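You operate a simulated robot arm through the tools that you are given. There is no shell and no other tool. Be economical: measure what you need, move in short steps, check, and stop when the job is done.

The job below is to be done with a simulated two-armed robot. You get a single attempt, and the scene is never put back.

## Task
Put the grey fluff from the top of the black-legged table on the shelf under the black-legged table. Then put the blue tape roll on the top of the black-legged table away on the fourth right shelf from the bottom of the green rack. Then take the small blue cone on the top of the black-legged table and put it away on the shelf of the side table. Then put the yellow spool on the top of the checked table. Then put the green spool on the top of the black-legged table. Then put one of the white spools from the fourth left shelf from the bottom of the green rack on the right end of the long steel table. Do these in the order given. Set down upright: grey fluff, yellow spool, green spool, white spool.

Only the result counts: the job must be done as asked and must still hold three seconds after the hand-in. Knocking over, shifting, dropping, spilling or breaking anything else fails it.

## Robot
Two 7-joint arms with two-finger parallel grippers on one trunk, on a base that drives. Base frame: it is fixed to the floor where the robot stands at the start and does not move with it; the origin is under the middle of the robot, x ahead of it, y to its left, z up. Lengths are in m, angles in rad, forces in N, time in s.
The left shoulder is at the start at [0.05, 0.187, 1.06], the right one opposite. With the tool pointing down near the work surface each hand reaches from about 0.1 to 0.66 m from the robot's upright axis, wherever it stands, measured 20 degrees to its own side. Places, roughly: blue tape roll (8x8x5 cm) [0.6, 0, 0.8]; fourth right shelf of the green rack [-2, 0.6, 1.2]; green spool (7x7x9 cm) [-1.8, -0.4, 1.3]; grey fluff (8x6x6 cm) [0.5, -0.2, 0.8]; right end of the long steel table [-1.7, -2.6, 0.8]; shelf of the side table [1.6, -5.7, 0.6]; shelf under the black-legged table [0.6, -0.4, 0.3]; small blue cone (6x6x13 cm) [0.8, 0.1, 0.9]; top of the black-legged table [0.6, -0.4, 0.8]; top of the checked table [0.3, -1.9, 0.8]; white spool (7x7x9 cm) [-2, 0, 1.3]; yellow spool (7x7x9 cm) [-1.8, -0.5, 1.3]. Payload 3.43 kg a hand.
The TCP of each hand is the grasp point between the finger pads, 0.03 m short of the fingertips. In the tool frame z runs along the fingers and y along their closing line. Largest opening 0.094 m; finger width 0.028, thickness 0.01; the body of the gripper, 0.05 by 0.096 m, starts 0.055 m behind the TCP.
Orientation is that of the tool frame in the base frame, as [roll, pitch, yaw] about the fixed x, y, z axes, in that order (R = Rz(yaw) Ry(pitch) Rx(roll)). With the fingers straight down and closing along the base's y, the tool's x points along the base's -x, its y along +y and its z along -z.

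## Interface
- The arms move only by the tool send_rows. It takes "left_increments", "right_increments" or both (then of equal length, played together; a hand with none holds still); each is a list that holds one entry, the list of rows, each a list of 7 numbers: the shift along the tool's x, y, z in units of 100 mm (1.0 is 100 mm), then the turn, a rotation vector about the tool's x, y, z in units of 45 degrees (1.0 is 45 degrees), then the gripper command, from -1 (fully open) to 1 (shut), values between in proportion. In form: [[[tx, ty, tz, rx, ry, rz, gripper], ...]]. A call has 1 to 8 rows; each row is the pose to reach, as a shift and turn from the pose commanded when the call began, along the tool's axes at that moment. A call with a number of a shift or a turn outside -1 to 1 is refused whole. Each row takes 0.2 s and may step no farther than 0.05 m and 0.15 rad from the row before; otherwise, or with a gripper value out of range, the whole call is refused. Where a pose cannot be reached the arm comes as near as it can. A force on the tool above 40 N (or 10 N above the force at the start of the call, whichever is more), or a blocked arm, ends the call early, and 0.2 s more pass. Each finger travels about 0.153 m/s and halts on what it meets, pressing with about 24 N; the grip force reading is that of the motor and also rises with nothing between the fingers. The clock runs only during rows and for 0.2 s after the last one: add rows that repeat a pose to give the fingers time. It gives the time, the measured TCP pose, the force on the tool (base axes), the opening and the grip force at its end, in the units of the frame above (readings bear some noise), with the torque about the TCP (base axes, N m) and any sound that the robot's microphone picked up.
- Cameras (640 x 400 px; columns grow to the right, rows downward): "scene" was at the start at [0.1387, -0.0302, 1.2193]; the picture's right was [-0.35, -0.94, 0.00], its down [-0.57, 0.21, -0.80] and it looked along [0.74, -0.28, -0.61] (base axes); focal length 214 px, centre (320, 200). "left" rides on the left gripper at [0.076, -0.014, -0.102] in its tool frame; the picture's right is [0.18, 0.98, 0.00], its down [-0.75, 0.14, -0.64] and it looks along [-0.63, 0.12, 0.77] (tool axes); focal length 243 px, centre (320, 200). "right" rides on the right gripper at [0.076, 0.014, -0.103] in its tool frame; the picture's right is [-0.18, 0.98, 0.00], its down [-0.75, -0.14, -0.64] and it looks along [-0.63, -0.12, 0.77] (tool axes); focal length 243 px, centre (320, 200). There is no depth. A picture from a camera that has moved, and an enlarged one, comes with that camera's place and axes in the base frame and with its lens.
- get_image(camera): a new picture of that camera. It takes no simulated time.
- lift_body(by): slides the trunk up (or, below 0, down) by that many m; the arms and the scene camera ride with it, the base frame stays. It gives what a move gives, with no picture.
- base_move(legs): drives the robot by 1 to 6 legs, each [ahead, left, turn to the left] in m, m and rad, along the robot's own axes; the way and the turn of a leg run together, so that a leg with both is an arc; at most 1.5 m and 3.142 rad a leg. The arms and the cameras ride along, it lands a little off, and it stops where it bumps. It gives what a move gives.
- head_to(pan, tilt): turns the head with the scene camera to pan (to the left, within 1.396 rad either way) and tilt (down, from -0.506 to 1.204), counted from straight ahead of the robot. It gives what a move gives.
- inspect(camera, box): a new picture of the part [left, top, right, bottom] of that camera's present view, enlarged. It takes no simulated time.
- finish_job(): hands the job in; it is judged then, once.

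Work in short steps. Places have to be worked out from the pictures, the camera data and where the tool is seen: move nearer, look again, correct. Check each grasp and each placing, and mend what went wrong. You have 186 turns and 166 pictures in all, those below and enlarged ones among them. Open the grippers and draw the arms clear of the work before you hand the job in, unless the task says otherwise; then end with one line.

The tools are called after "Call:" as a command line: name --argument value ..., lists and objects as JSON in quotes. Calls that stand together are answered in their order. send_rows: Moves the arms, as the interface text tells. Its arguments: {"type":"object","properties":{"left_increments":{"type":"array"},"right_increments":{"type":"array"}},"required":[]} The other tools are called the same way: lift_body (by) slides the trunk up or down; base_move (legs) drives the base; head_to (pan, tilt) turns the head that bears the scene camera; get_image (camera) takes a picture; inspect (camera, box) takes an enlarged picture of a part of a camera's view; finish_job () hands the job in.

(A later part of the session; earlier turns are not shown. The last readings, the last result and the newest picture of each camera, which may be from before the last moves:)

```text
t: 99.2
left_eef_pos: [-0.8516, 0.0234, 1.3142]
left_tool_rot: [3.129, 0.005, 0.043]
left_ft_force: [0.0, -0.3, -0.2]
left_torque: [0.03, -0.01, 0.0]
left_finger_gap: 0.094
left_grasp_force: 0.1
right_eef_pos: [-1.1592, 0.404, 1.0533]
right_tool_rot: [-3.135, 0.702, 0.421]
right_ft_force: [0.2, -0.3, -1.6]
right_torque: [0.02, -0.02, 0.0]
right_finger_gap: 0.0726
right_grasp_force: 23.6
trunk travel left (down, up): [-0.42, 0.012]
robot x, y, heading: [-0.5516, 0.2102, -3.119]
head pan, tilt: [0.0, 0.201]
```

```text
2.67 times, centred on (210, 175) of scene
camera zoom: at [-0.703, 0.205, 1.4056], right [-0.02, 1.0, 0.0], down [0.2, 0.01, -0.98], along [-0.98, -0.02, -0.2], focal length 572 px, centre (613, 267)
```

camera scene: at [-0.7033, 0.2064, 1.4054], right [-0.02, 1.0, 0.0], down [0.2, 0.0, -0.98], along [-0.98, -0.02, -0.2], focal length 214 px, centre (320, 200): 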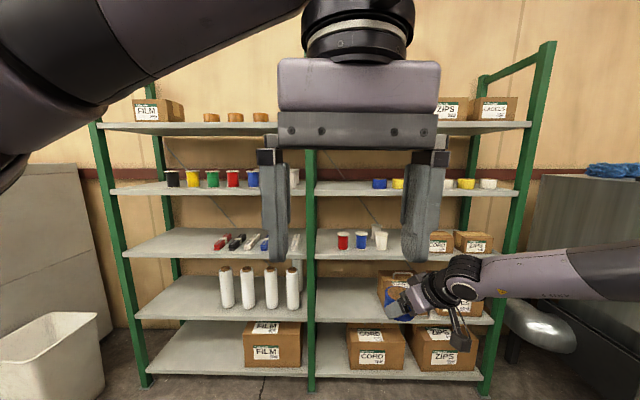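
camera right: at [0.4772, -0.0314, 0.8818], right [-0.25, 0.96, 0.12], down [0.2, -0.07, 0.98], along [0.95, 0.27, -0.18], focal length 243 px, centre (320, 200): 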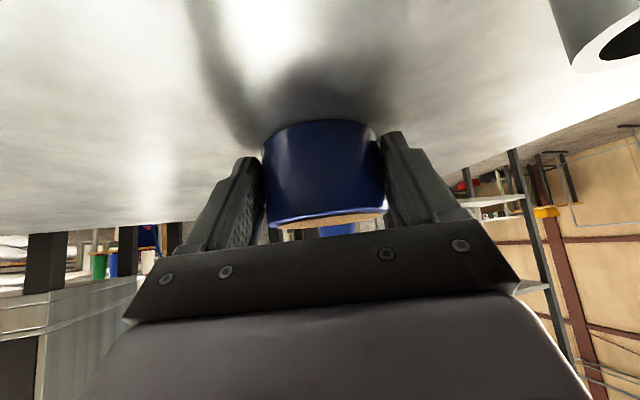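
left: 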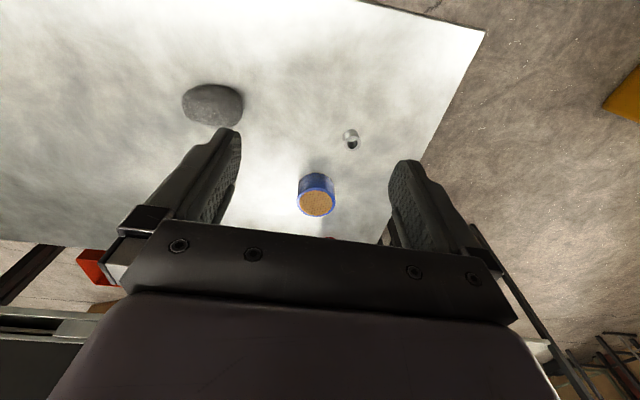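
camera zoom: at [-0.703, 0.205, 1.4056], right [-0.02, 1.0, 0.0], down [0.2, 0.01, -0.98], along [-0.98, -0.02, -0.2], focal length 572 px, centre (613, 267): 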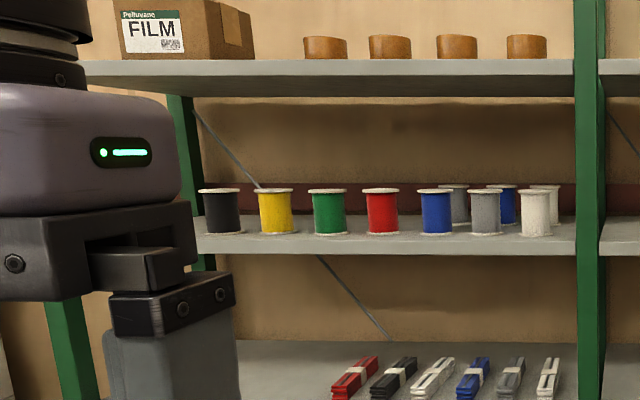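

Shelf 4 (right) has its top at z≈1.235, front edge x≈-1.75, and free space for y 0.16–0.46, left of the blue tape. I'll straighten the tool and raise it to about z 1.30.

Call:
send_rows --right_increments '[[[-0.17, 0, -0.2, 0.115, 0, 0.136, 1], [-0.34, 0, -0.4, 0.23, 0, 0.272, 1], [-0.52, 0, -0.61, 0.346, 0, 0.407, 1]]]'

Call:
send_rows --right_increments '[[[-0.26, 0, -0.305, 0, 0, 0, 1], [-0.52, 0, -0.61, 0, 0, 0, 1], [-0.778, 0, -0.914, 0, 0, 0, 1]]]'

Call:
send_rows --right_increments '[[[0.1, 0, -0.3, 0, 0, 0, 1], [0.2, 0, -0.6, 0, 0, 0, 1], [0.286, 0, -0.9, 0, 0, 0, 1]]]'

Call:
get_image --camera "scene"

```text
t: 100.0
left_eef_pos: [-0.8512, 0.0245, 1.315]
left_tool_rot: [3.129, 0.005, 0.044]
left_ft_force: [-0.6, -0.4, -0.5]
left_torque: [0.01, -0.07, 0.02]
left_finger_gap: 0.0941
left_grasp_force: 0.1
right_eef_pos: [-1.16, 0.4037, 1.1334]
right_tool_rot: [-3.137, 0.705, -0.002]
right_ft_force: [0.7, 0.1, -1.4]
right_torque: [0.02, 0.01, 0.01]
right_finger_gap: 0.0725
right_grasp_force: 24.5
trunk travel left (down, up): [-0.42, 0.012]
robot x, y, heading: [-0.5501, 0.2112, -3.115]
head pan, tilt: [0.0, 0.201]
```

```text
t: 100.8
left_eef_pos: [-0.85, 0.0245, 1.3152]
left_tool_rot: [3.129, 0.005, 0.044]
left_ft_force: [0.0, 0.0, -0.1]
left_torque: [-0.01, -0.03, 0.01]
left_finger_gap: 0.094
left_grasp_force: 0.1
right_eef_pos: [-1.1598, 0.4028, 1.252]
right_tool_rot: [-3.136, 0.7, -0.001]
right_ft_force: [0.6, 0.7, -1.5]
right_torque: [-0.01, -0.04, -0.02]
right_finger_gap: 0.0727
right_grasp_force: 24.5
trunk travel left (down, up): [-0.42, 0.012]
robot x, y, heading: [-0.5494, 0.2085, -3.115]
head pan, tilt: [0.0, 0.201]
```

```text
t: 101.6
left_eef_pos: [-0.8501, 0.0248, 1.3149]
left_tool_rot: [3.13, 0.006, 0.043]
left_ft_force: [-0.9, 0.1, -0.4]
left_torque: [0.0, 0.02, -0.02]
left_finger_gap: 0.0944
left_grasp_force: 0.0
right_eef_pos: [-1.0798, 0.4035, 1.3023]
right_tool_rot: [-3.139, 0.705, -0.003]
right_ft_force: [0.1, -0.4, -1.4]
right_torque: [-0.04, -0.04, -0.03]
right_finger_gap: 0.0727
right_grasp_force: 23.8
trunk travel left (down, up): [-0.42, 0.012]
robot x, y, heading: [-0.5497, 0.2129, -3.123]
head pan, tilt: [0.0, 0.201]
```

```text
116 pictures are left
camera scene: at [-0.7021, 0.2061, 1.4056], right [-0.02, 1.0, 0.0], down [0.2, 0.0, -0.98], along [-0.98, -0.02, -0.2], focal length 214 px, centre (320, 200)
```

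scene: 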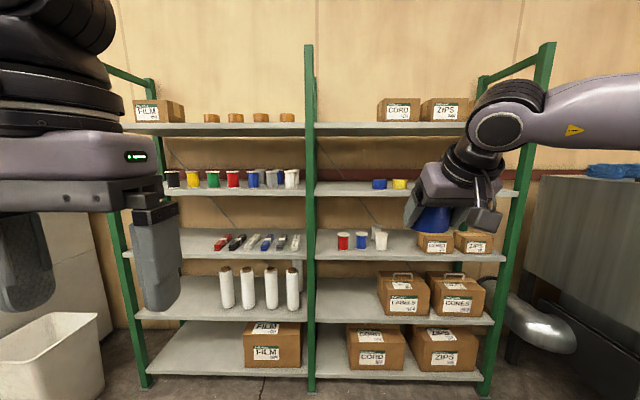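

Reach is fine. I'll approach to just before the shelf's front edge, strafing left 0.075, then check.

Call:
base_move --legs '[[0, 0.072, -0.02], [0.55, 0, 0]]'

Call:
get_image --camera "scene"

Call:
get_image --camera "right"

```text
t: 105.6
left_eef_pos: [-1.3909, -0.0448, 1.3147]
left_tool_rot: [3.129, 0.004, 0.028]
left_ft_force: [0.2, 0.6, 0.0]
left_torque: [-0.03, -0.02, -0.02]
left_finger_gap: 0.0938
left_grasp_force: 0.1
right_eef_pos: [-1.6123, 0.3373, 1.3016]
right_tool_rot: [-3.138, 0.706, -0.019]
right_ft_force: [-0.1, 0.0, -1.4]
right_torque: [-0.02, -0.03, 0.0]
right_finger_gap: 0.0726
right_grasp_force: 24.5
trunk travel left (down, up): [-0.42, 0.012]
robot x, y, heading: [-1.0815, 0.1391, -3.139]
head pan, tilt: [0.0, 0.201]
```

```text
115 pictures are left
camera scene: at [-1.2399, 0.1344, 1.4054], right [-0.01, 1.0, 0.0], down [0.2, 0.0, -0.98], along [-0.98, -0.01, -0.2], focal length 214 px, centre (320, 200)
```

scene: 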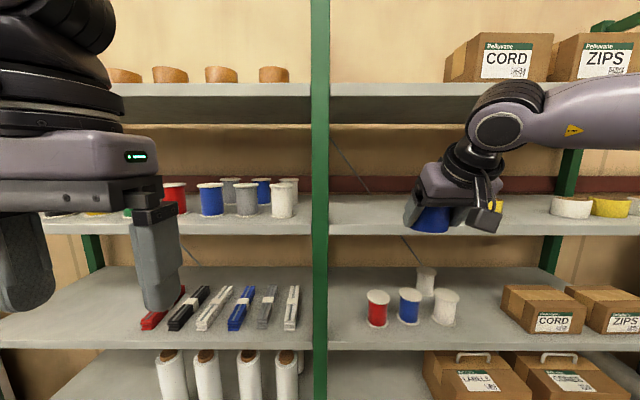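

```text
114 pictures are left
camera right: at [-1.4893, 0.3209, 1.3311], right [-0.16, -0.98, 0.12], down [-0.16, 0.14, 0.98], along [-0.97, 0.14, -0.18], focal length 243 px, centre (320, 200)
```

right: 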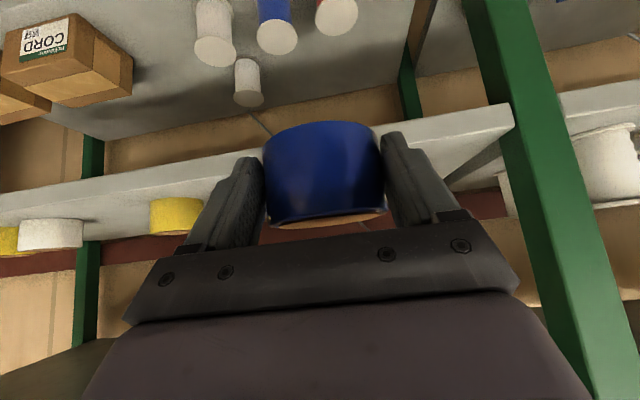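

I'll zoom to measure the shelf edge and the blue tape's location precisely.

Call:
inspect --camera "scene" --box '[310, 160, 470, 260]'

Call:
inspect --camera "right" --box '[100, 120, 340, 270]'

```text
4.00 times, centred on (390, 210) of scene
camera zoom: at [-1.2399, 0.1344, 1.4054], right [-0.01, 1.0, 0.0], down [0.2, 0.0, -0.98], along [-0.98, -0.01, -0.2], focal length 858 px, centre (40, 160)
```

zoom: 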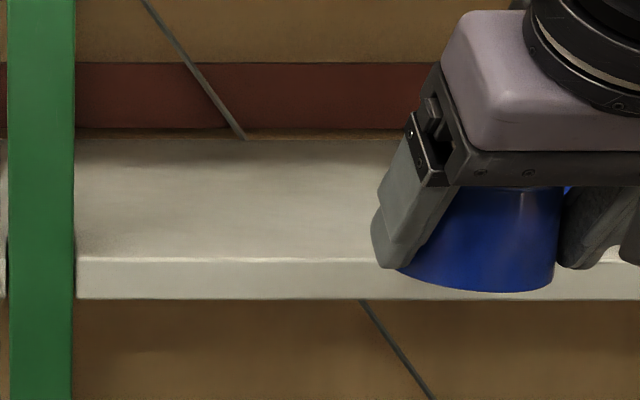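

```text
2.67 times, centred on (220, 195) of right
camera zoom: at [-1.4893, 0.3209, 1.3311], right [-0.16, -0.98, 0.12], down [-0.16, 0.14, 0.98], along [-0.97, 0.14, -0.18], focal length 647 px, centre (587, 213)
```

zoom: 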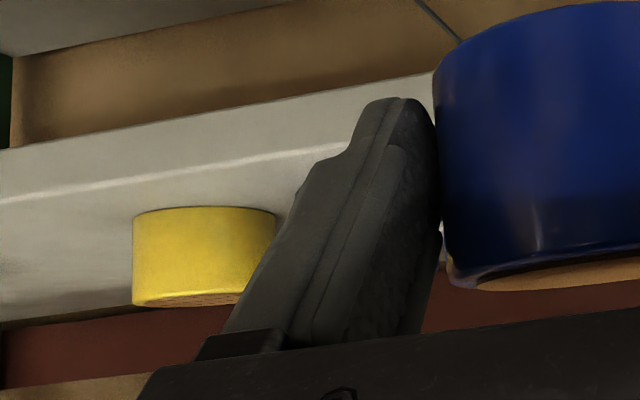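

The shelf front edge is at x≈-1.775, z≈1.23, and the blue tape is around y 0.5. I'll drive forward 0.238 so the tape is over the shelf at y≈0.335.

Call:
base_move --legs '[[0.238, 0, 0]]'

Call:
inspect --camera "scene" --box '[310, 130, 550, 280]'

Call:
get_image --camera "right"

```text
t: 107.3
left_eef_pos: [-1.6285, -0.0447, 1.3156]
left_tool_rot: [3.128, 0.006, 0.022]
left_ft_force: [0.1, -0.8, 0.1]
left_torque: [-0.04, -0.04, -0.03]
left_finger_gap: 0.0939
left_grasp_force: 0.1
right_eef_pos: [-1.8489, 0.338, 1.3005]
right_tool_rot: [-3.137, 0.705, -0.019]
right_ft_force: [0.0, -0.1, -1.1]
right_torque: [0.0, -0.04, 0.0]
right_finger_gap: 0.0726
right_grasp_force: 24.0
trunk travel left (down, up): [-0.42, 0.012]
robot x, y, heading: [-1.3207, 0.1339, -3.139]
head pan, tilt: [0.0, 0.201]
```

```text
2.67 times, centred on (430, 205) of scene
camera zoom: at [-1.4767, 0.1337, 1.4054], right [0.0, 1.0, 0.0], down [0.2, 0.0, -0.98], along [-0.98, 0.0, -0.2], focal length 572 px, centre (27, 187)
```

zoom: 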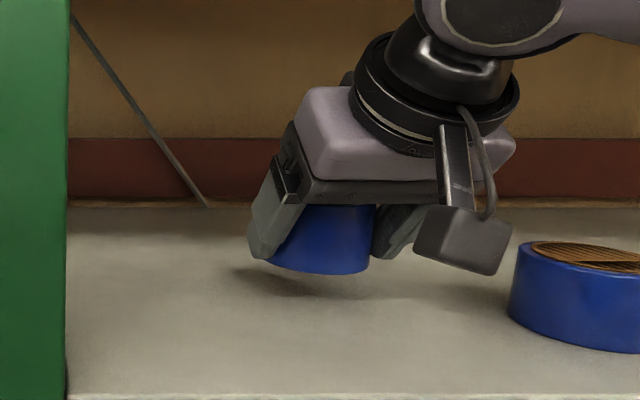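

```text
110 pictures are left
camera right: at [-1.7256, 0.3206, 1.3311], right [-0.16, -0.98, 0.12], down [-0.16, 0.14, 0.98], along [-0.97, 0.14, -0.18], focal length 243 px, centre (320, 200)
```

right: 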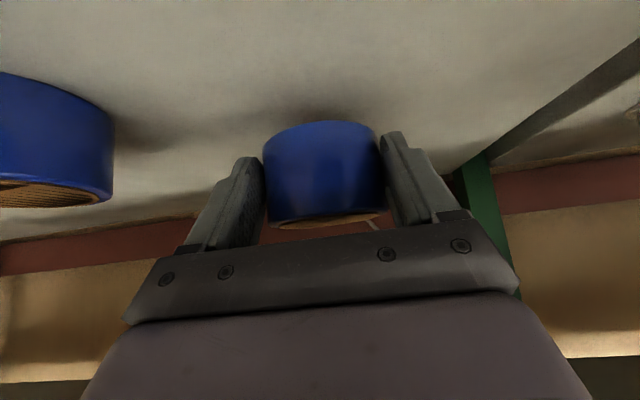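

The tape is over the shelf. I'll lower with force monitoring.

Call:
send_rows --right_increments '[[[0.05, 0, 0.06, 0, 0, 0, 1], [0.1, 0, 0.12, 0, 0, 0, 1], [0.15, 0, 0.175, 0, 0, 0, 1], [0.175, 0, 0.206, 0, 0, 0, 1]]]'

Call:
send_rows --right_increments '[[[0.02, 0, 0.023, 0, 0, 0, 1], [0.04, 0, 0.046, 0, 0, 0, 1], [0.06, 0, 0.07, 0, 0, 0, 1]]]'

Call:
get_image --camera "right"

```text
t: 108.3
left_eef_pos: [-1.6269, -0.0446, 1.3141]
left_tool_rot: [3.129, 0.005, 0.023]
left_ft_force: [-0.1, -0.5, 0.4]
left_torque: [0.02, 0.01, -0.03]
left_finger_gap: 0.094
left_grasp_force: 0.0
right_eef_pos: [-1.8487, 0.339, 1.2746]
right_tool_rot: [-3.137, 0.705, -0.019]
right_ft_force: [0.5, 0.5, -1.2]
right_torque: [-0.01, 0.0, -0.01]
right_finger_gap: 0.0724
right_grasp_force: 23.9
trunk travel left (down, up): [-0.42, 0.012]
robot x, y, heading: [-1.325, 0.134, -3.141]
head pan, tilt: [0.0, 0.201]
```

```text
t: 109.2
left_eef_pos: [-1.6262, -0.0449, 1.3159]
left_tool_rot: [3.129, 0.006, 0.024]
left_ft_force: [-0.1, 0.1, -0.4]
left_torque: [-0.01, 0.01, -0.03]
left_finger_gap: 0.0939
left_grasp_force: 0.0
right_eef_pos: [-1.8479, 0.3377, 1.2712]
right_tool_rot: [-3.141, 0.722, -0.022]
right_ft_force: [-6.6, 4.5, 28.4]
right_torque: [0.09, 0.19, -0.01]
right_finger_gap: 0.0726
right_grasp_force: 23.6
trunk travel left (down, up): [-0.42, 0.012]
robot x, y, heading: [-1.3261, 0.1316, -3.141]
head pan, tilt: [0.0, 0.201]
```

```text
109 pictures are left
camera right: at [-1.7241, 0.3206, 1.2991], right [-0.16, -0.98, 0.12], down [-0.14, 0.14, 0.98], along [-0.98, 0.14, -0.16], focal length 243 px, centre (320, 200)
```

right: 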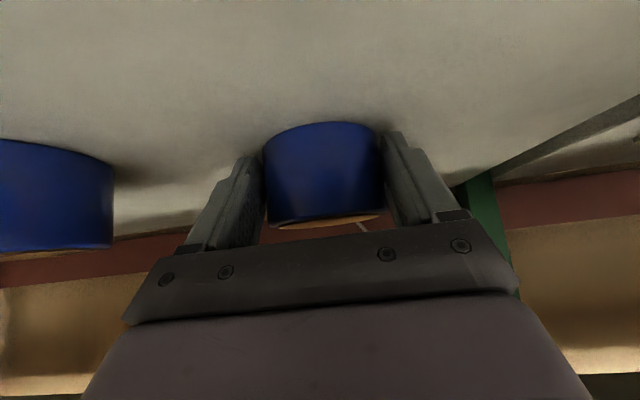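

Contact. I'll relieve the pressure, open, and back out along the tool axis.

Call:
send_rows --right_increments '[[[-0.03, 0, -0.035, 0, 0, 0, 1], [-0.03, 0, -0.035, 0, 0, 0, -0.5], [-0.03, 0, -0.035, 0, 0, 0, -1], [-0.03, 0, -0.035, 0, 0, 0, -1]]]'

Call:
send_rows --right_increments '[[[0, 0, -0.3, 0, 0, 0, -1], [0, 0, -0.6, 0, 0, 0, -1], [0, 0, -0.9, 0, 0, 0, -1]]]'

Call:
get_image --camera "right"

Call:
get_image --camera "scene"

```text
t: 110.2
left_eef_pos: [-1.6267, -0.0421, 1.316]
left_tool_rot: [3.128, 0.007, 0.024]
left_ft_force: [-0.3, 0.9, 0.6]
left_torque: [0.01, 0.0, -0.02]
left_finger_gap: 0.0939
left_grasp_force: 0.0
right_eef_pos: [-1.8478, 0.3432, 1.2722]
right_tool_rot: [-3.141, 0.71, -0.028]
right_ft_force: [-0.9, 15.4, 20.5]
right_torque: [-0.4, 0.27, -0.36]
right_finger_gap: 0.0848
right_grasp_force: 0.1
trunk travel left (down, up): [-0.42, 0.012]
robot x, y, heading: [-1.3215, 0.1322, -3.143]
head pan, tilt: [0.0, 0.201]
```

```text
t: 111.0
left_eef_pos: [-1.6263, -0.0448, 1.3148]
left_tool_rot: [3.129, 0.007, 0.025]
left_ft_force: [0.0, -0.2, -0.4]
left_torque: [0.03, 0.04, 0.01]
left_finger_gap: 0.0942
left_grasp_force: 0.0
right_eef_pos: [-1.7874, 0.3344, 1.339]
right_tool_rot: [-3.138, 0.702, -0.017]
right_ft_force: [0.2, 0.0, 0.5]
right_torque: [0.01, 0.03, 0.01]
right_finger_gap: 0.094
right_grasp_force: 0.0
trunk travel left (down, up): [-0.42, 0.012]
robot x, y, heading: [-1.3264, 0.1345, -3.137]
head pan, tilt: [0.0, 0.201]
```

```text
108 pictures are left
camera right: at [-1.6647, 0.3177, 1.3688], right [-0.16, -0.98, 0.11], down [-0.16, 0.14, 0.98], along [-0.97, 0.14, -0.18], focal length 243 px, centre (320, 200)
```

right: 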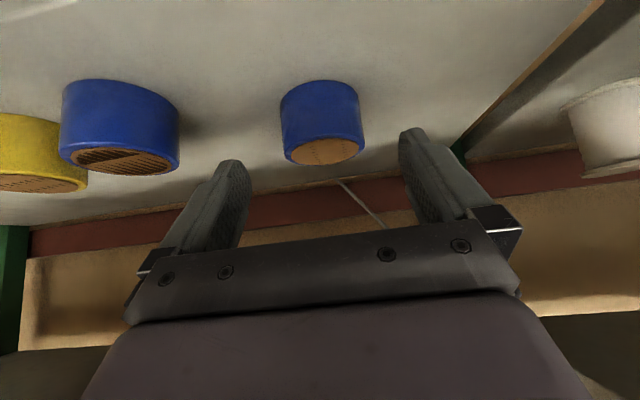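

```text
107 pictures are left
camera scene: at [-1.475, 0.1333, 1.4056], right [0.0, 1.0, 0.0], down [0.2, 0.0, -0.98], along [-0.98, 0.0, -0.2], focal length 214 px, centre (320, 200)
```

scene: 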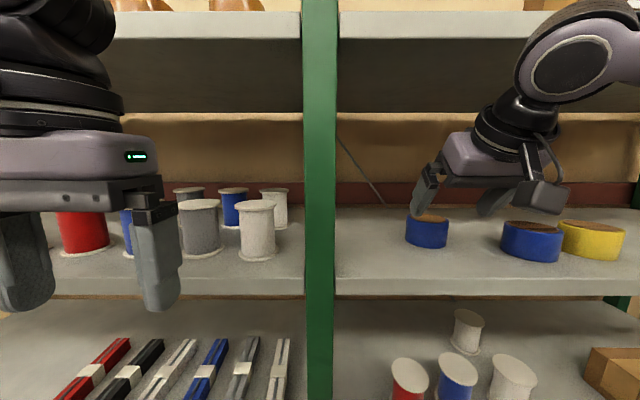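

The tape sits on shelf 4 beside the other rolls, clear of them. Next is the cone. I'll back out, turn, and drive to the table's left end at about (0.46, 0.58), heading -0.7.

Call:
base_move --legs '[[-0.5, 0, 0], [0, 0, 1.22], [0, 0, 1.22], [0.183, 0.762, 0], [0.47, 0.37, 0]]'

Call:
head_to --pan -0.2 --tilt 0.75

Call:
get_image --camera "scene"

Call:
get_image --camera "right"

```text
t: 130.2
left_eef_pos: [0.7655, 0.535, 1.3147]
left_tool_rot: [3.13, 0.005, 2.47]
left_ft_force: [0.1, 0.1, -0.1]
left_torque: [-0.01, 0.03, 0.02]
left_finger_gap: 0.0942
left_grasp_force: 0.0
right_eef_pos: [0.6461, 0.1386, 1.3395]
right_tool_rot: [-3.139, 0.706, 2.429]
right_ft_force: [1.1, -0.5, -0.1]
right_torque: [-0.02, -0.03, 0.02]
right_finger_gap: 0.0941
right_grasp_force: 0.0
trunk travel left (down, up): [-0.42, 0.012]
robot x, y, heading: [0.4143, 0.5921, -0.693]
head pan, tilt: [0.0, 0.201]
```

```text
t: 131.2
left_eef_pos: [0.7633, 0.5358, 1.3149]
left_tool_rot: [3.13, 0.006, 2.471]
left_ft_force: [0.6, 0.3, 0.3]
left_torque: [-0.02, 0.02, 0.0]
left_finger_gap: 0.0941
left_grasp_force: 0.1
right_eef_pos: [0.6467, 0.1394, 1.3389]
right_tool_rot: [-3.138, 0.706, 2.428]
right_ft_force: [-0.6, 0.0, 0.3]
right_torque: [-0.02, 0.02, 0.01]
right_finger_gap: 0.094
right_grasp_force: 0.2
trunk travel left (down, up): [-0.42, 0.012]
robot x, y, heading: [0.4177, 0.5944, -0.693]
head pan, tilt: [-0.201, 0.75]
```

```text
106 pictures are left
camera scene: at [0.5127, 0.4909, 1.3559], right [-0.78, -0.63, 0.0], down [-0.43, 0.53, -0.73], along [0.46, -0.57, -0.68], focal length 214 px, centre (320, 200)
```

scene: 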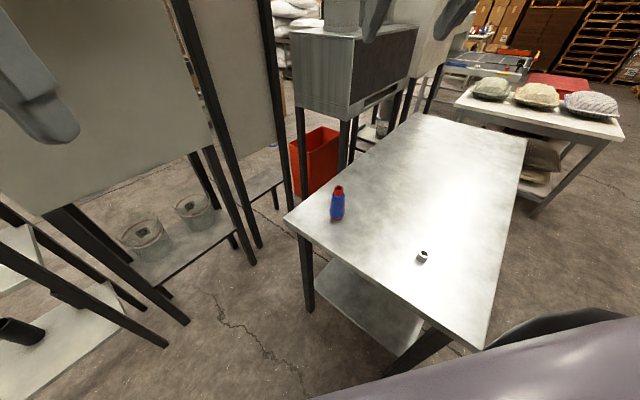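

```text
105 pictures are left
camera right: at [0.5618, 0.2313, 1.3688], right [0.75, 0.65, 0.12], down [0.03, -0.21, 0.98], along [0.66, -0.73, -0.17], focal length 243 px, centre (320, 200)
```

right: 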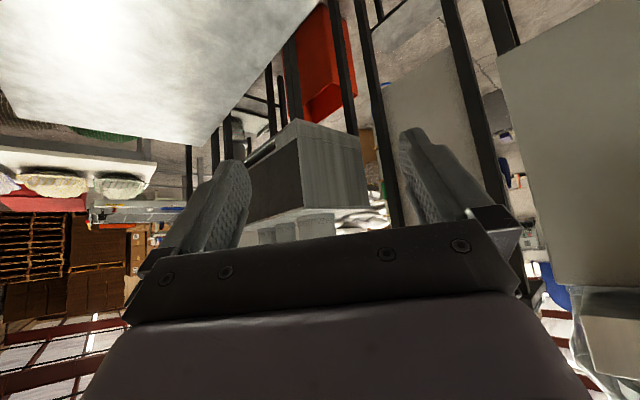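

The cone is at about (0.781, 0.069). I'll lower the trunk 0.39 and move to a pre-grasp 10 cm back along the tool axis.

Call:
lift_body --by -0.39

Call:
send_rows --right_increments '[[[-0.29, 0.17, 0.3, 0, 0, 0, -1], [-0.58, 0.35, 0.6, 0, 0, 0, -1]]]'

Call:
get_image --camera "right"

Call:
get_image --camera "scene"

```text
t: 134.9
left_eef_pos: [0.7649, 0.5366, 0.925]
left_tool_rot: [3.129, 0.005, 2.472]
left_ft_force: [-0.7, 0.3, -0.7]
left_torque: [-0.03, -0.05, 0.0]
left_finger_gap: 0.0939
left_grasp_force: 0.0
right_eef_pos: [0.6466, 0.1397, 0.9495]
right_tool_rot: [-3.138, 0.705, 2.428]
right_ft_force: [-0.1, 0.0, 0.5]
right_torque: [0.02, -0.01, -0.03]
right_finger_gap: 0.0941
right_grasp_force: 0.0
trunk travel left (down, up): [-0.03, 0.402]
robot x, y, heading: [0.4196, 0.5896, -0.689]
head pan, tilt: [-0.201, 0.75]
```

```text
t: 135.5
left_eef_pos: [0.7644, 0.5357, 0.9248]
left_tool_rot: [3.13, 0.007, 2.473]
left_ft_force: [1.1, 0.4, 0.7]
left_torque: [-0.05, -0.01, -0.01]
left_finger_gap: 0.0938
left_grasp_force: 0.0
right_eef_pos: [0.7072, 0.1143, 0.9449]
right_tool_rot: [-3.138, 0.707, 2.427]
right_ft_force: [-0.7, 0.3, -0.6]
right_torque: [-0.03, 0.0, -0.02]
right_finger_gap: 0.094
right_grasp_force: 0.1
right hand out of reach, approached as far as the arm can: row 2
trunk travel left (down, up): [-0.03, 0.402]
robot x, y, heading: [0.4151, 0.5922, -0.69]
head pan, tilt: [-0.201, 0.75]
```

```text
104 pictures are left
camera right: at [0.6224, 0.2064, 0.9742], right [0.75, 0.65, 0.12], down [0.03, -0.21, 0.98], along [0.66, -0.73, -0.17], focal length 243 px, centre (320, 200)
```

right: 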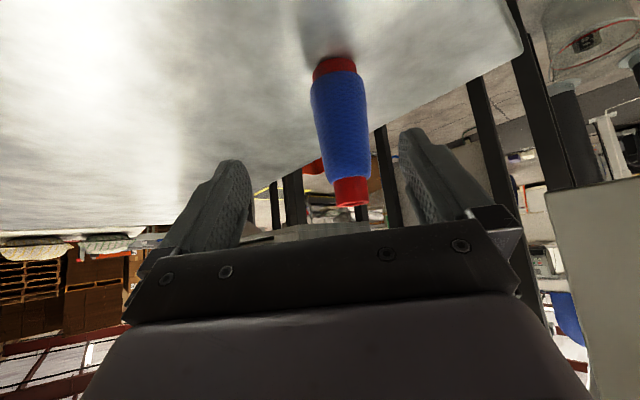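

```text
103 pictures are left
camera scene: at [0.5123, 0.4914, 0.966], right [-0.78, -0.63, 0.0], down [-0.43, 0.53, -0.73], along [0.46, -0.57, -0.68], focal length 214 px, centre (320, 200)
```

scene: 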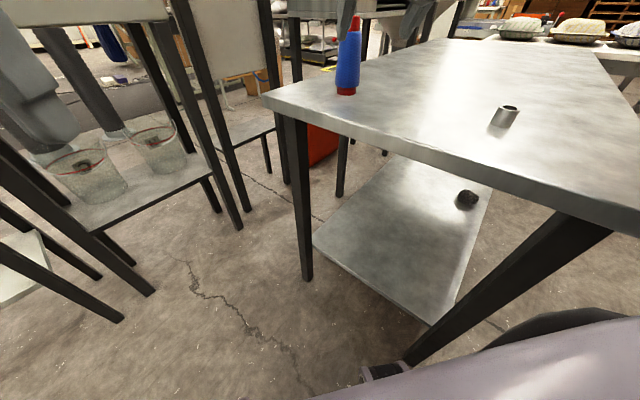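

That's out of reach because the wrist is too high for the lowered shoulder. I'll raise the trunk 0.12 and lower the arm by the same amount.

Call:
lift_body --by 0.12

Call:
send_rows --right_increments '[[[0.22, 0.05, 0.33, 0, 0, 0, -1], [0.44, 0.1, 0.66, 0, 0, 0, -1], [0.68, 0.144, 1.0, 0, 0, 0, -1]]]'

Call:
get_image --camera "right"

```text
t: 137.0
left_eef_pos: [0.7646, 0.5356, 1.0444]
left_tool_rot: [3.129, 0.005, 2.471]
left_ft_force: [0.3, 0.4, 0.3]
left_torque: [0.03, 0.02, 0.03]
left_finger_gap: 0.094
left_grasp_force: 0.1
right_eef_pos: [0.7083, 0.1135, 1.0626]
right_tool_rot: [-3.139, 0.705, 2.429]
right_ft_force: [1.1, 0.5, -1.2]
right_torque: [-0.03, -0.01, 0.0]
right_finger_gap: 0.0941
right_grasp_force: 0.1
trunk travel left (down, up): [-0.15, 0.282]
robot x, y, heading: [0.4156, 0.5966, -0.689]
head pan, tilt: [-0.201, 0.75]
```

```text
t: 137.8
left_eef_pos: [0.7635, 0.5358, 1.0455]
left_tool_rot: [3.129, 0.005, 2.471]
left_ft_force: [0.1, 0.4, 0.7]
left_torque: [0.02, 0.01, 0.01]
left_finger_gap: 0.0942
left_grasp_force: 0.0
right_eef_pos: [0.7279, 0.1168, 0.9436]
right_tool_rot: [-3.138, 0.705, 2.43]
right_ft_force: [0.4, -0.2, -0.2]
right_torque: [0.01, -0.02, -0.04]
right_finger_gap: 0.0939
right_grasp_force: 0.1
trunk travel left (down, up): [-0.15, 0.282]
robot x, y, heading: [0.4167, 0.5905, -0.686]
head pan, tilt: [-0.201, 0.75]
```

```text
102 pictures are left
camera right: at [0.6424, 0.2085, 0.9724], right [0.75, 0.65, 0.12], down [0.03, -0.21, 0.98], along [0.66, -0.73, -0.17], focal length 243 px, centre (320, 200)
```

right: 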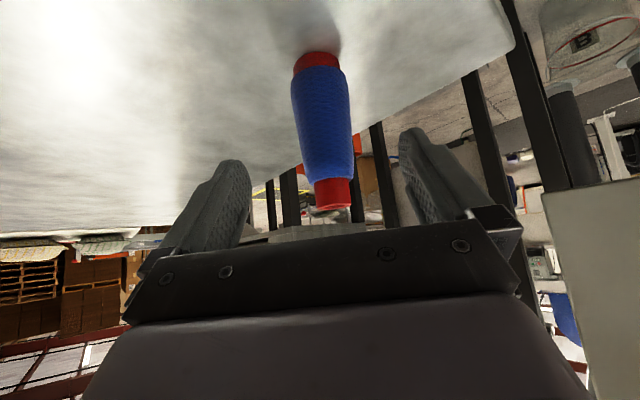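

The cone at (0.776, 0.076) is centred on the tool axis. I'll advance 0.10 and close.

Call:
send_rows --right_increments '[[[0, 0, 0.3, 0, 0, 0, -1], [0, 0, 0.6, 0, 0, 0, -1], [0.02, 0, 0.8, 0, 0, 0, -1], [0.03, 0, 1.0, 0, 0, 0, -1]]]'

Call:
inspect --camera "scene" --box '[260, 80, 420, 180]'

Call:
get_image --camera "right"

```text
t: 138.8
left_eef_pos: [0.7644, 0.5362, 1.0439]
left_tool_rot: [3.129, 0.005, 2.473]
left_ft_force: [-0.9, 0.3, 0.7]
left_torque: [0.03, -0.01, 0.0]
left_finger_gap: 0.094
left_grasp_force: 0.0
right_eef_pos: [0.7629, 0.073, 0.867]
right_tool_rot: [-3.137, 0.705, 2.428]
right_ft_force: [-0.2, -0.5, 0.4]
right_torque: [-0.01, 0.04, 0.02]
right_finger_gap: 0.094
right_grasp_force: 0.1
right hand out of reach, approached as far as the arm can: row 3, 4
trunk travel left (down, up): [-0.15, 0.282]
robot x, y, heading: [0.4177, 0.5933, -0.689]
head pan, tilt: [-0.201, 0.75]
```

```text
4.00 times, centred on (340, 130) of scene
camera zoom: at [0.5127, 0.4909, 1.0859], right [-0.78, -0.63, 0.0], down [-0.43, 0.53, -0.73], along [0.46, -0.57, -0.68], focal length 858 px, centre (240, 480)
```

zoom: 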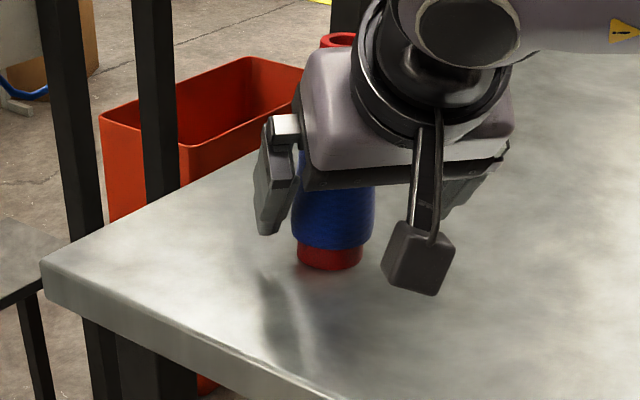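

```text
100 pictures are left
camera right: at [0.6777, 0.1645, 0.896], right [0.75, 0.65, 0.12], down [0.03, -0.21, 0.98], along [0.66, -0.73, -0.17], focal length 243 px, centre (320, 200)
```

right: 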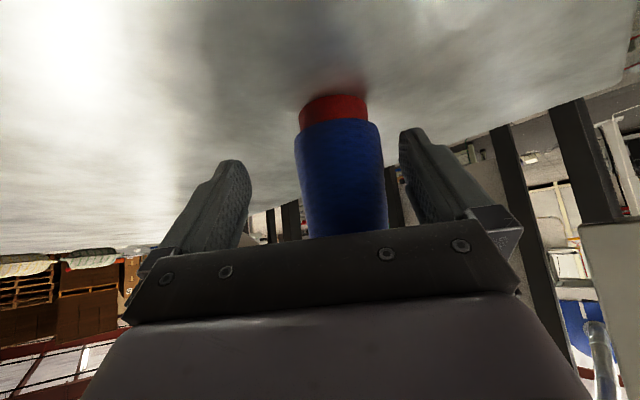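

The cone is ~1.1 cm off to the tool's left, and the arm is at its reach limit. I'll nudge the base left 0.011 and check.

Call:
base_move --legs '[[0.004, 0.011, 0]]'

Call:
get_image --camera "right"

```text
t: 139.6
left_eef_pos: [0.7743, 0.5426, 1.0457]
left_tool_rot: [3.128, 0.005, 2.472]
left_ft_force: [0.2, 0.4, 0.9]
left_torque: [-0.01, 0.04, 0.03]
left_finger_gap: 0.0938
left_grasp_force: 0.1
right_eef_pos: [0.7718, 0.0791, 0.8672]
right_tool_rot: [-3.139, 0.704, 2.426]
right_ft_force: [0.7, 0.3, 0.1]
right_torque: [-0.02, -0.01, -0.02]
right_finger_gap: 0.0939
right_grasp_force: 0.1
trunk travel left (down, up): [-0.15, 0.282]
robot x, y, heading: [0.4263, 0.5993, -0.687]
head pan, tilt: [-0.201, 0.75]
```

```text
99 pictures are left
camera right: at [0.6878, 0.1706, 0.8963], right [0.75, 0.65, 0.12], down [0.03, -0.21, 0.98], along [0.66, -0.73, -0.17], focal length 243 px, centre (320, 200)
```

right: 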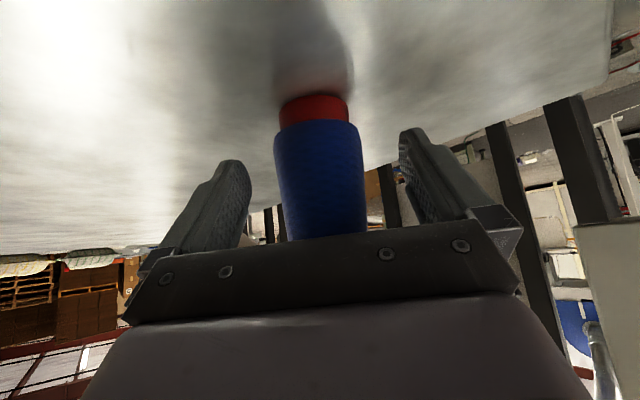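

The cone is centred now, so I'll close the gripper.

Call:
send_rows --right_increments '[[[0, 0, 0, 0, 0, 0, 0], [0, 0, 0, 0, 0, 0, 0.4], [0, 0, 0, 0, 0, 0, 1], [0, 0, 0, 0, 0, 0, 1]]]'

Call:
lift_body --by 0.2

Call:
get_image --camera "right"

Call:
get_image --camera "scene"

```text
t: 140.6
left_eef_pos: [0.7748, 0.5422, 1.045]
left_tool_rot: [3.128, 0.006, 2.472]
left_ft_force: [0.5, 0.1, 0.2]
left_torque: [-0.02, -0.02, 0.0]
left_finger_gap: 0.0939
left_grasp_force: 0.1
right_eef_pos: [0.7725, 0.0779, 0.8678]
right_tool_rot: [-3.14, 0.705, 2.428]
right_ft_force: [0.5, 0.4, -0.3]
right_torque: [0.0, 0.0, -0.01]
right_finger_gap: 0.047
right_grasp_force: 24.3
trunk travel left (down, up): [-0.15, 0.282]
robot x, y, heading: [0.4245, 0.6006, -0.691]
head pan, tilt: [-0.201, 0.75]
```

```text
t: 142.8
left_eef_pos: [0.7733, 0.5413, 1.2467]
left_tool_rot: [3.129, 0.006, 2.472]
left_ft_force: [-0.1, 0.2, -0.4]
left_torque: [0.01, 0.0, 0.02]
left_finger_gap: 0.0939
left_grasp_force: 0.0
right_eef_pos: [0.7722, 0.0791, 1.0672]
right_tool_rot: [-3.14, 0.706, 2.429]
right_ft_force: [-0.6, -0.7, -1.2]
right_torque: [-0.01, 0.02, 0.0]
right_finger_gap: 0.047
right_grasp_force: 24.2
trunk travel left (down, up): [-0.35, 0.082]
robot x, y, heading: [0.4241, 0.5966, -0.688]
head pan, tilt: [-0.201, 0.75]
```

```text
98 pictures are left
camera right: at [0.6878, 0.1704, 1.0962], right [0.75, 0.65, 0.12], down [0.03, -0.21, 0.98], along [0.66, -0.73, -0.17], focal length 243 px, centre (320, 200)
```

right: 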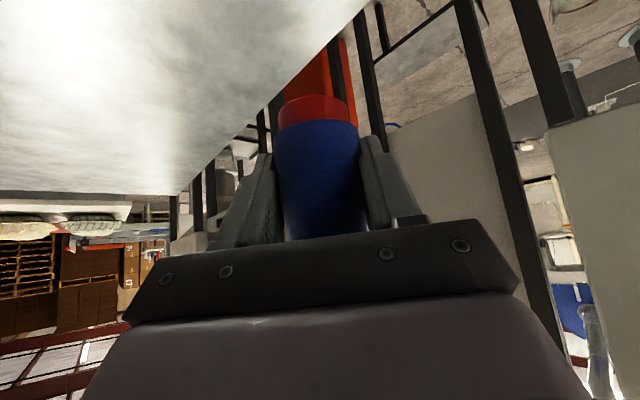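

```text
97 pictures are left
camera scene: at [0.5228, 0.4967, 1.2858], right [-0.78, -0.63, 0.0], down [-0.43, 0.53, -0.73], along [0.46, -0.57, -0.68], focal length 214 px, centre (320, 200)
```

scene: 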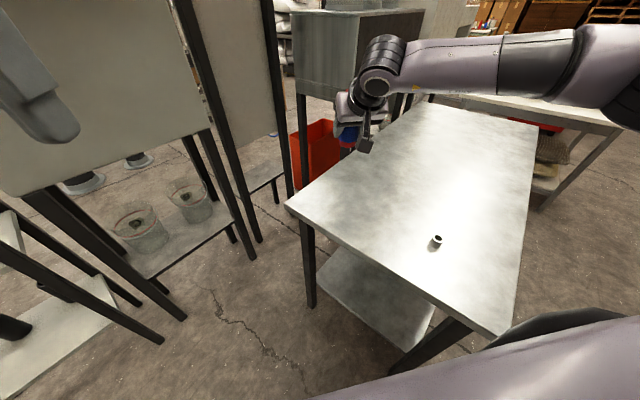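

The cone is held. I'll back out to the aisle west of the table, face -y, and look down the route toward the side table.

Call:
base_move --legs '[[-0.713, -0.588, 0], [0, 0, -0.88], [0.8, 0, 0]]'

Call:
head_to --pan 0.0 --tilt 0.35

Call:
get_image --camera "scene"

Call:
head_to --pan 0.9 --tilt 0.35

Call:
get_image --camera "scene"

```text
t: 154.6
left_eef_pos: [-0.3207, -0.5123, 1.2444]
left_tool_rot: [3.129, 0.006, 1.585]
left_ft_force: [0.0, 0.3, -0.6]
left_torque: [0.01, -0.03, -0.01]
left_finger_gap: 0.0939
left_grasp_force: 0.0
right_eef_pos: [-0.6805, -0.8047, 1.0665]
right_tool_rot: [-3.141, 0.706, 1.542]
right_ft_force: [0.2, 0.8, -0.8]
right_torque: [-0.03, -0.03, 0.01]
right_finger_gap: 0.0471
right_grasp_force: 23.7
trunk travel left (down, up): [-0.35, 0.082]
robot x, y, heading: [-0.4998, -0.2081, -1.574]
head pan, tilt: [-0.201, 0.75]
```

```text
t: 155.5
left_eef_pos: [-0.3222, -0.5126, 1.2458]
left_tool_rot: [3.131, 0.006, 1.586]
left_ft_force: [0.1, -0.1, -0.4]
left_torque: [-0.01, 0.01, 0.01]
left_finger_gap: 0.0941
left_grasp_force: 0.1
right_eef_pos: [-0.6814, -0.805, 1.0678]
right_tool_rot: [-3.14, 0.704, 1.541]
right_ft_force: [0.5, 0.2, -0.6]
right_torque: [0.05, -0.01, 0.0]
right_finger_gap: 0.0467
right_grasp_force: 24.1
trunk travel left (down, up): [-0.35, 0.082]
robot x, y, heading: [-0.4967, -0.2077, -1.576]
head pan, tilt: [0.0, 0.351]
```

```text
96 pictures are left
camera scene: at [-0.4995, -0.359, 1.3214], right [-1.0, 0.0, 0.0], down [0.0, 0.34, -0.94], along [0.0, -0.94, -0.34], focal length 214 px, centre (320, 200)
```

scene: 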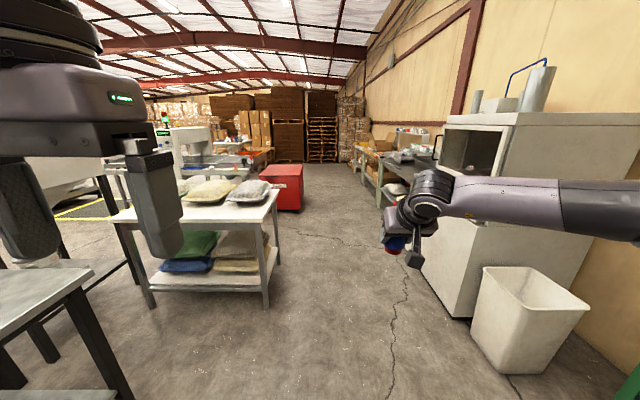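

```text
t: 156.7
left_eef_pos: [-0.3214, -0.5123, 1.2457]
left_tool_rot: [3.129, 0.006, 1.586]
left_ft_force: [0.1, 0.9, -0.2]
left_torque: [-0.01, 0.02, -0.02]
left_finger_gap: 0.0939
left_grasp_force: 0.0
right_eef_pos: [-0.6816, -0.8053, 1.0666]
right_tool_rot: [-3.141, 0.705, 1.543]
right_ft_force: [0.6, 0.5, 0.1]
right_torque: [0.01, -0.02, 0.03]
right_finger_gap: 0.0465
right_grasp_force: 24.1
trunk travel left (down, up): [-0.35, 0.082]
robot x, y, heading: [-0.5005, -0.2088, -1.576]
head pan, tilt: [0.901, 0.351]
```

```text
95 pictures are left
camera scene: at [-0.4264, -0.3241, 1.3215], right [-0.63, -0.78, 0.0], down [-0.27, 0.21, -0.94], along [0.73, -0.59, -0.34], focal length 214 px, centre (320, 200)
```

scene: 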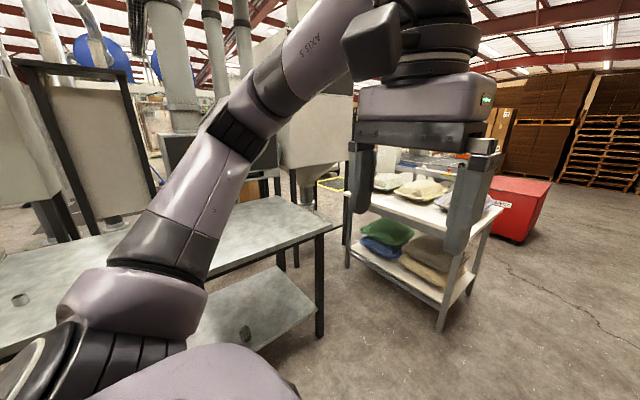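

The corridor at x≈-0.5 is clear. I'll drive down it to y≈-4.6 and look for the side table.

Call:
base_move --legs '[[1.5, 0, 0], [1.5, 0, 0], [1.3, 0, 0]]'

Call:
head_to --pan 1.0 --tilt 0.35

Call:
get_image --camera "scene"

Call:
head_to --pan 0.3 --tilt 0.35

Call:
get_image --camera "scene"

```text
t: 170.5
left_eef_pos: [-0.2892, -3.4327, 1.2434]
left_tool_rot: [3.13, 0.005, 1.615]
left_ft_force: [-0.4, -0.2, -0.1]
left_torque: [-0.01, -0.01, 0.02]
left_finger_gap: 0.094
left_grasp_force: 0.0
right_eef_pos: [-0.6408, -3.7354, 1.0671]
right_tool_rot: [-3.14, 0.704, 1.573]
right_ft_force: [0.9, 0.2, 0.0]
right_torque: [0.0, 0.0, 0.02]
right_finger_gap: 0.0465
right_grasp_force: 24.3
trunk travel left (down, up): [-0.35, 0.082]
robot x, y, heading: [-0.4754, -3.1293, -1.547]
head pan, tilt: [0.901, 0.351]
stopped in leg 2: the robot was blocked; the commanded pose is now the measured one
```

```text
t: 171.2
left_eef_pos: [-0.289, -3.4344, 1.2453]
left_tool_rot: [3.129, 0.006, 1.618]
left_ft_force: [-0.3, 0.2, 0.5]
left_torque: [-0.01, -0.03, 0.0]
left_finger_gap: 0.0938
left_grasp_force: 0.1
right_eef_pos: [-0.6408, -3.7363, 1.0678]
right_tool_rot: [-3.138, 0.705, 1.574]
right_ft_force: [0.1, -0.2, -1.5]
right_torque: [-0.02, -0.02, 0.0]
right_finger_gap: 0.0466
right_grasp_force: 23.9
trunk travel left (down, up): [-0.35, 0.082]
robot x, y, heading: [-0.4763, -3.1356, -1.54]
head pan, tilt: [1.0, 0.351]
```

```text
94 pictures are left
camera scene: at [-0.3951, -3.2401, 1.3215], right [-0.52, -0.86, 0.0], down [-0.29, 0.18, -0.94], along [0.8, -0.49, -0.34], focal length 214 px, centre (320, 200)
```

scene: 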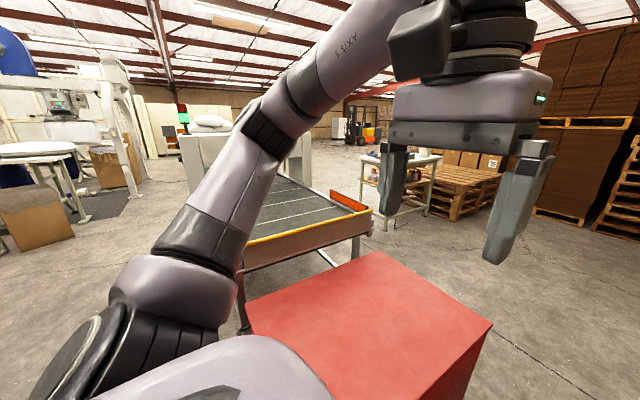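

```text
t: 172.2
left_eef_pos: [-0.2883, -3.433, 1.2451]
left_tool_rot: [3.129, 0.005, 1.619]
left_ft_force: [-0.9, 0.6, 0.4]
left_torque: [0.02, -0.03, 0.03]
left_finger_gap: 0.094
left_grasp_force: 0.1
right_eef_pos: [-0.641, -3.7363, 1.0656]
right_tool_rot: [-3.138, 0.705, 1.573]
right_ft_force: [0.6, 0.1, -0.3]
right_torque: [0.02, 0.0, 0.01]
right_finger_gap: 0.0469
right_grasp_force: 23.9
trunk travel left (down, up): [-0.35, 0.082]
robot x, y, heading: [-0.4753, -3.1362, -1.547]
head pan, tilt: [0.3, 0.351]
```

```text
93 pictures are left
camera scene: at [-0.4447, -3.28, 1.3215], right [-0.95, -0.32, 0.0], down [-0.11, 0.33, -0.94], along [0.3, -0.89, -0.34], focal length 214 px, centre (320, 200)
```

scene: 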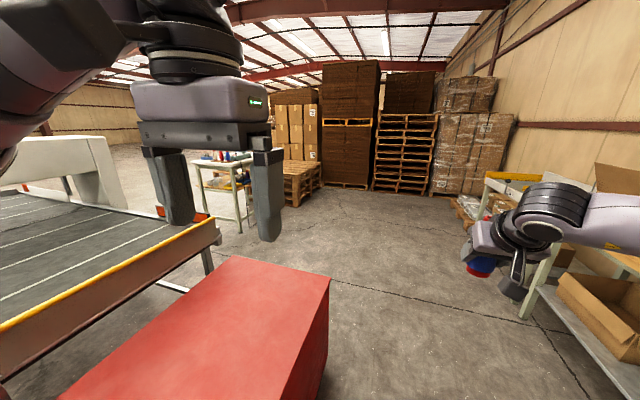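

The base touched the red bin and stopped. I'll back off, strafe right, pass it, then turn left toward the side table.

Call:
base_move --legs '[[-0.1, 0, 0], [0, -0.27, 0], [1.3, 0, 0], [1.0, 0, 0], [0, 0, 1.55]]'

Call:
head_to --pan -0.1 --tilt 0.4

Call:
get_image --camera "scene"

```text
t: 190.6
left_eef_pos: [-0.3721, -5.1473, 1.2444]
left_tool_rot: [3.128, 0.006, -3.088]
left_ft_force: [0.3, -1.0, -0.6]
left_torque: [-0.03, -0.05, 0.01]
left_finger_gap: 0.0939
left_grasp_force: 0.0
right_eef_pos: [-0.0664, -5.4946, 1.0664]
right_tool_rot: [-3.139, 0.706, -3.13]
right_ft_force: [0.2, 0.7, -0.9]
right_torque: [-0.01, 0.03, -0.03]
right_finger_gap: 0.0464
right_grasp_force: 23.4
trunk travel left (down, up): [-0.35, 0.082]
robot x, y, heading: [-0.6706, -5.338, 0.032]
head pan, tilt: [0.3, 0.351]
```

```text
t: 191.5
left_eef_pos: [-0.3715, -5.1466, 1.2449]
left_tool_rot: [3.127, 0.006, -3.088]
left_ft_force: [0.1, -0.7, 0.1]
left_torque: [-0.01, 0.02, 0.04]
left_finger_gap: 0.0941
left_grasp_force: 0.2
right_eef_pos: [-0.0664, -5.4956, 1.0664]
right_tool_rot: [-3.139, 0.706, -3.131]
right_ft_force: [0.3, -0.6, -0.8]
right_torque: [0.01, -0.03, 0.0]
right_finger_gap: 0.0463
right_grasp_force: 24.0
trunk travel left (down, up): [-0.35, 0.082]
robot x, y, heading: [-0.6697, -5.335, 0.035]
head pan, tilt: [-0.099, 0.4]
```

```text
92 pictures are left
camera scene: at [-0.5204, -5.3384, 1.317], right [-0.06, -1.0, 0.0], down [-0.39, 0.03, -0.92], along [0.92, -0.06, -0.39], focal length 214 px, centre (320, 200)
```

scene: 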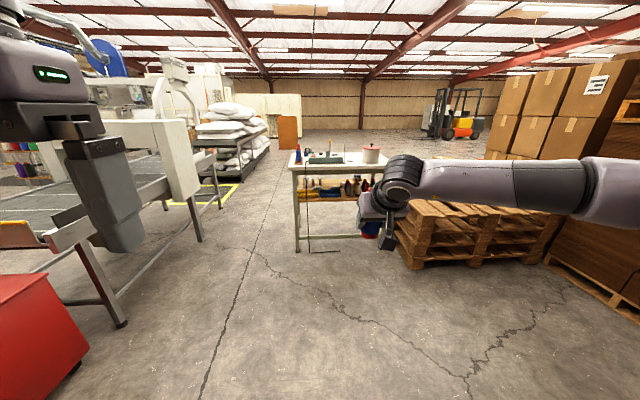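

The side table is ahead at x≈1.3+. I'll drive closer and look at its shelf.

Call:
base_move --legs '[[1.05, -0.25, -0.03]]'

Call:
head_to --pan 0.0 --tilt 0.5

Call:
lift_body --by -0.3

Call:
get_image --camera "scene"

Call:
inspect --camera "scene" --box '[220, 80, 460, 230]'

```text
t: 197.0
left_eef_pos: [0.6849, -5.4067, 1.2446]
left_tool_rot: [3.129, 0.005, -3.135]
left_ft_force: [-0.3, -0.5, 0.5]
left_torque: [0.02, -0.03, -0.01]
left_finger_gap: 0.0941
left_grasp_force: 0.0
right_eef_pos: [0.9722, -5.7686, 1.0661]
right_tool_rot: [-3.137, 0.706, 3.102]
right_ft_force: [-1.1, -0.4, 0.9]
right_torque: [-0.01, 0.02, 0.04]
right_finger_gap: 0.0463
right_grasp_force: 24.2
trunk travel left (down, up): [-0.35, 0.082]
robot x, y, heading: [0.3791, -5.5795, -0.016]
head pan, tilt: [-0.099, 0.4]
```

```text
t: 197.7
left_eef_pos: [0.6842, -5.4053, 1.2439]
left_tool_rot: [3.131, 0.004, -3.135]
left_ft_force: [0.1, -0.3, 0.4]
left_torque: [0.03, 0.02, 0.03]
left_finger_gap: 0.094
left_grasp_force: 0.1
right_eef_pos: [0.9723, -5.7693, 1.0659]
right_tool_rot: [-3.138, 0.706, 3.102]
right_ft_force: [0.4, 0.1, -0.3]
right_torque: [-0.02, 0.02, -0.02]
right_finger_gap: 0.0462
right_grasp_force: 24.8
trunk travel left (down, up): [-0.35, 0.082]
robot x, y, heading: [0.3752, -5.5788, -0.015]
head pan, tilt: [0.0, 0.499]
```

```text
t: 200.7
left_eef_pos: [0.685, -5.4055, 0.9445]
left_tool_rot: [3.128, 0.005, -3.136]
left_ft_force: [-0.6, 0.1, -0.3]
left_torque: [0.0, 0.01, -0.04]
left_finger_gap: 0.0942
left_grasp_force: 0.0
right_eef_pos: [0.9726, -5.7681, 0.766]
right_tool_rot: [-3.138, 0.706, 3.103]
right_ft_force: [-0.2, -0.3, -1.0]
right_torque: [-0.03, -0.01, -0.03]
right_finger_gap: 0.0461
right_grasp_force: 24.0
trunk travel left (down, up): [-0.05, 0.382]
robot x, y, heading: [0.3796, -5.5813, -0.018]
head pan, tilt: [0.0, 0.499]
```

```text
91 pictures are left
camera scene: at [0.5261, -5.5812, 1.0079], right [-0.02, -1.0, 0.0], down [-0.48, 0.01, -0.88], along [0.88, -0.01, -0.48], focal length 214 px, centre (320, 200)
```

scene: 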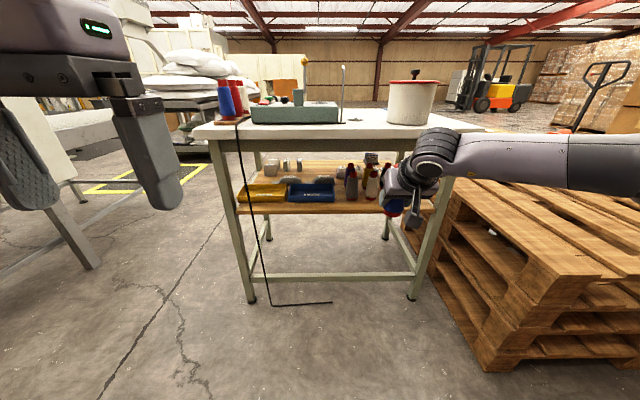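

```text
2.67 times, centred on (340, 155) of scene
camera zoom: at [0.5261, -5.5812, 1.0079], right [-0.02, -1.0, 0.0], down [-0.48, 0.01, -0.88], along [0.88, -0.01, -0.48], focal length 572 px, centre (267, 320)
```

zoom: 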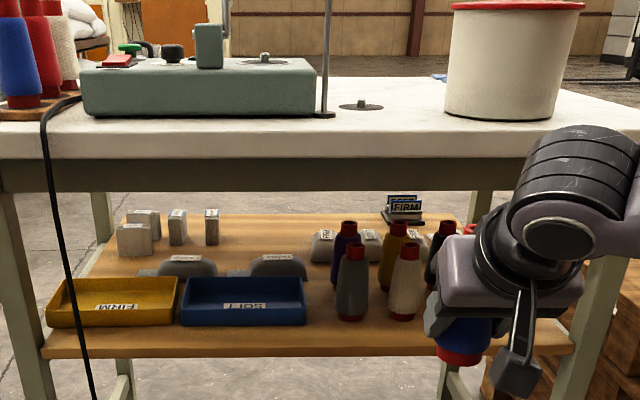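

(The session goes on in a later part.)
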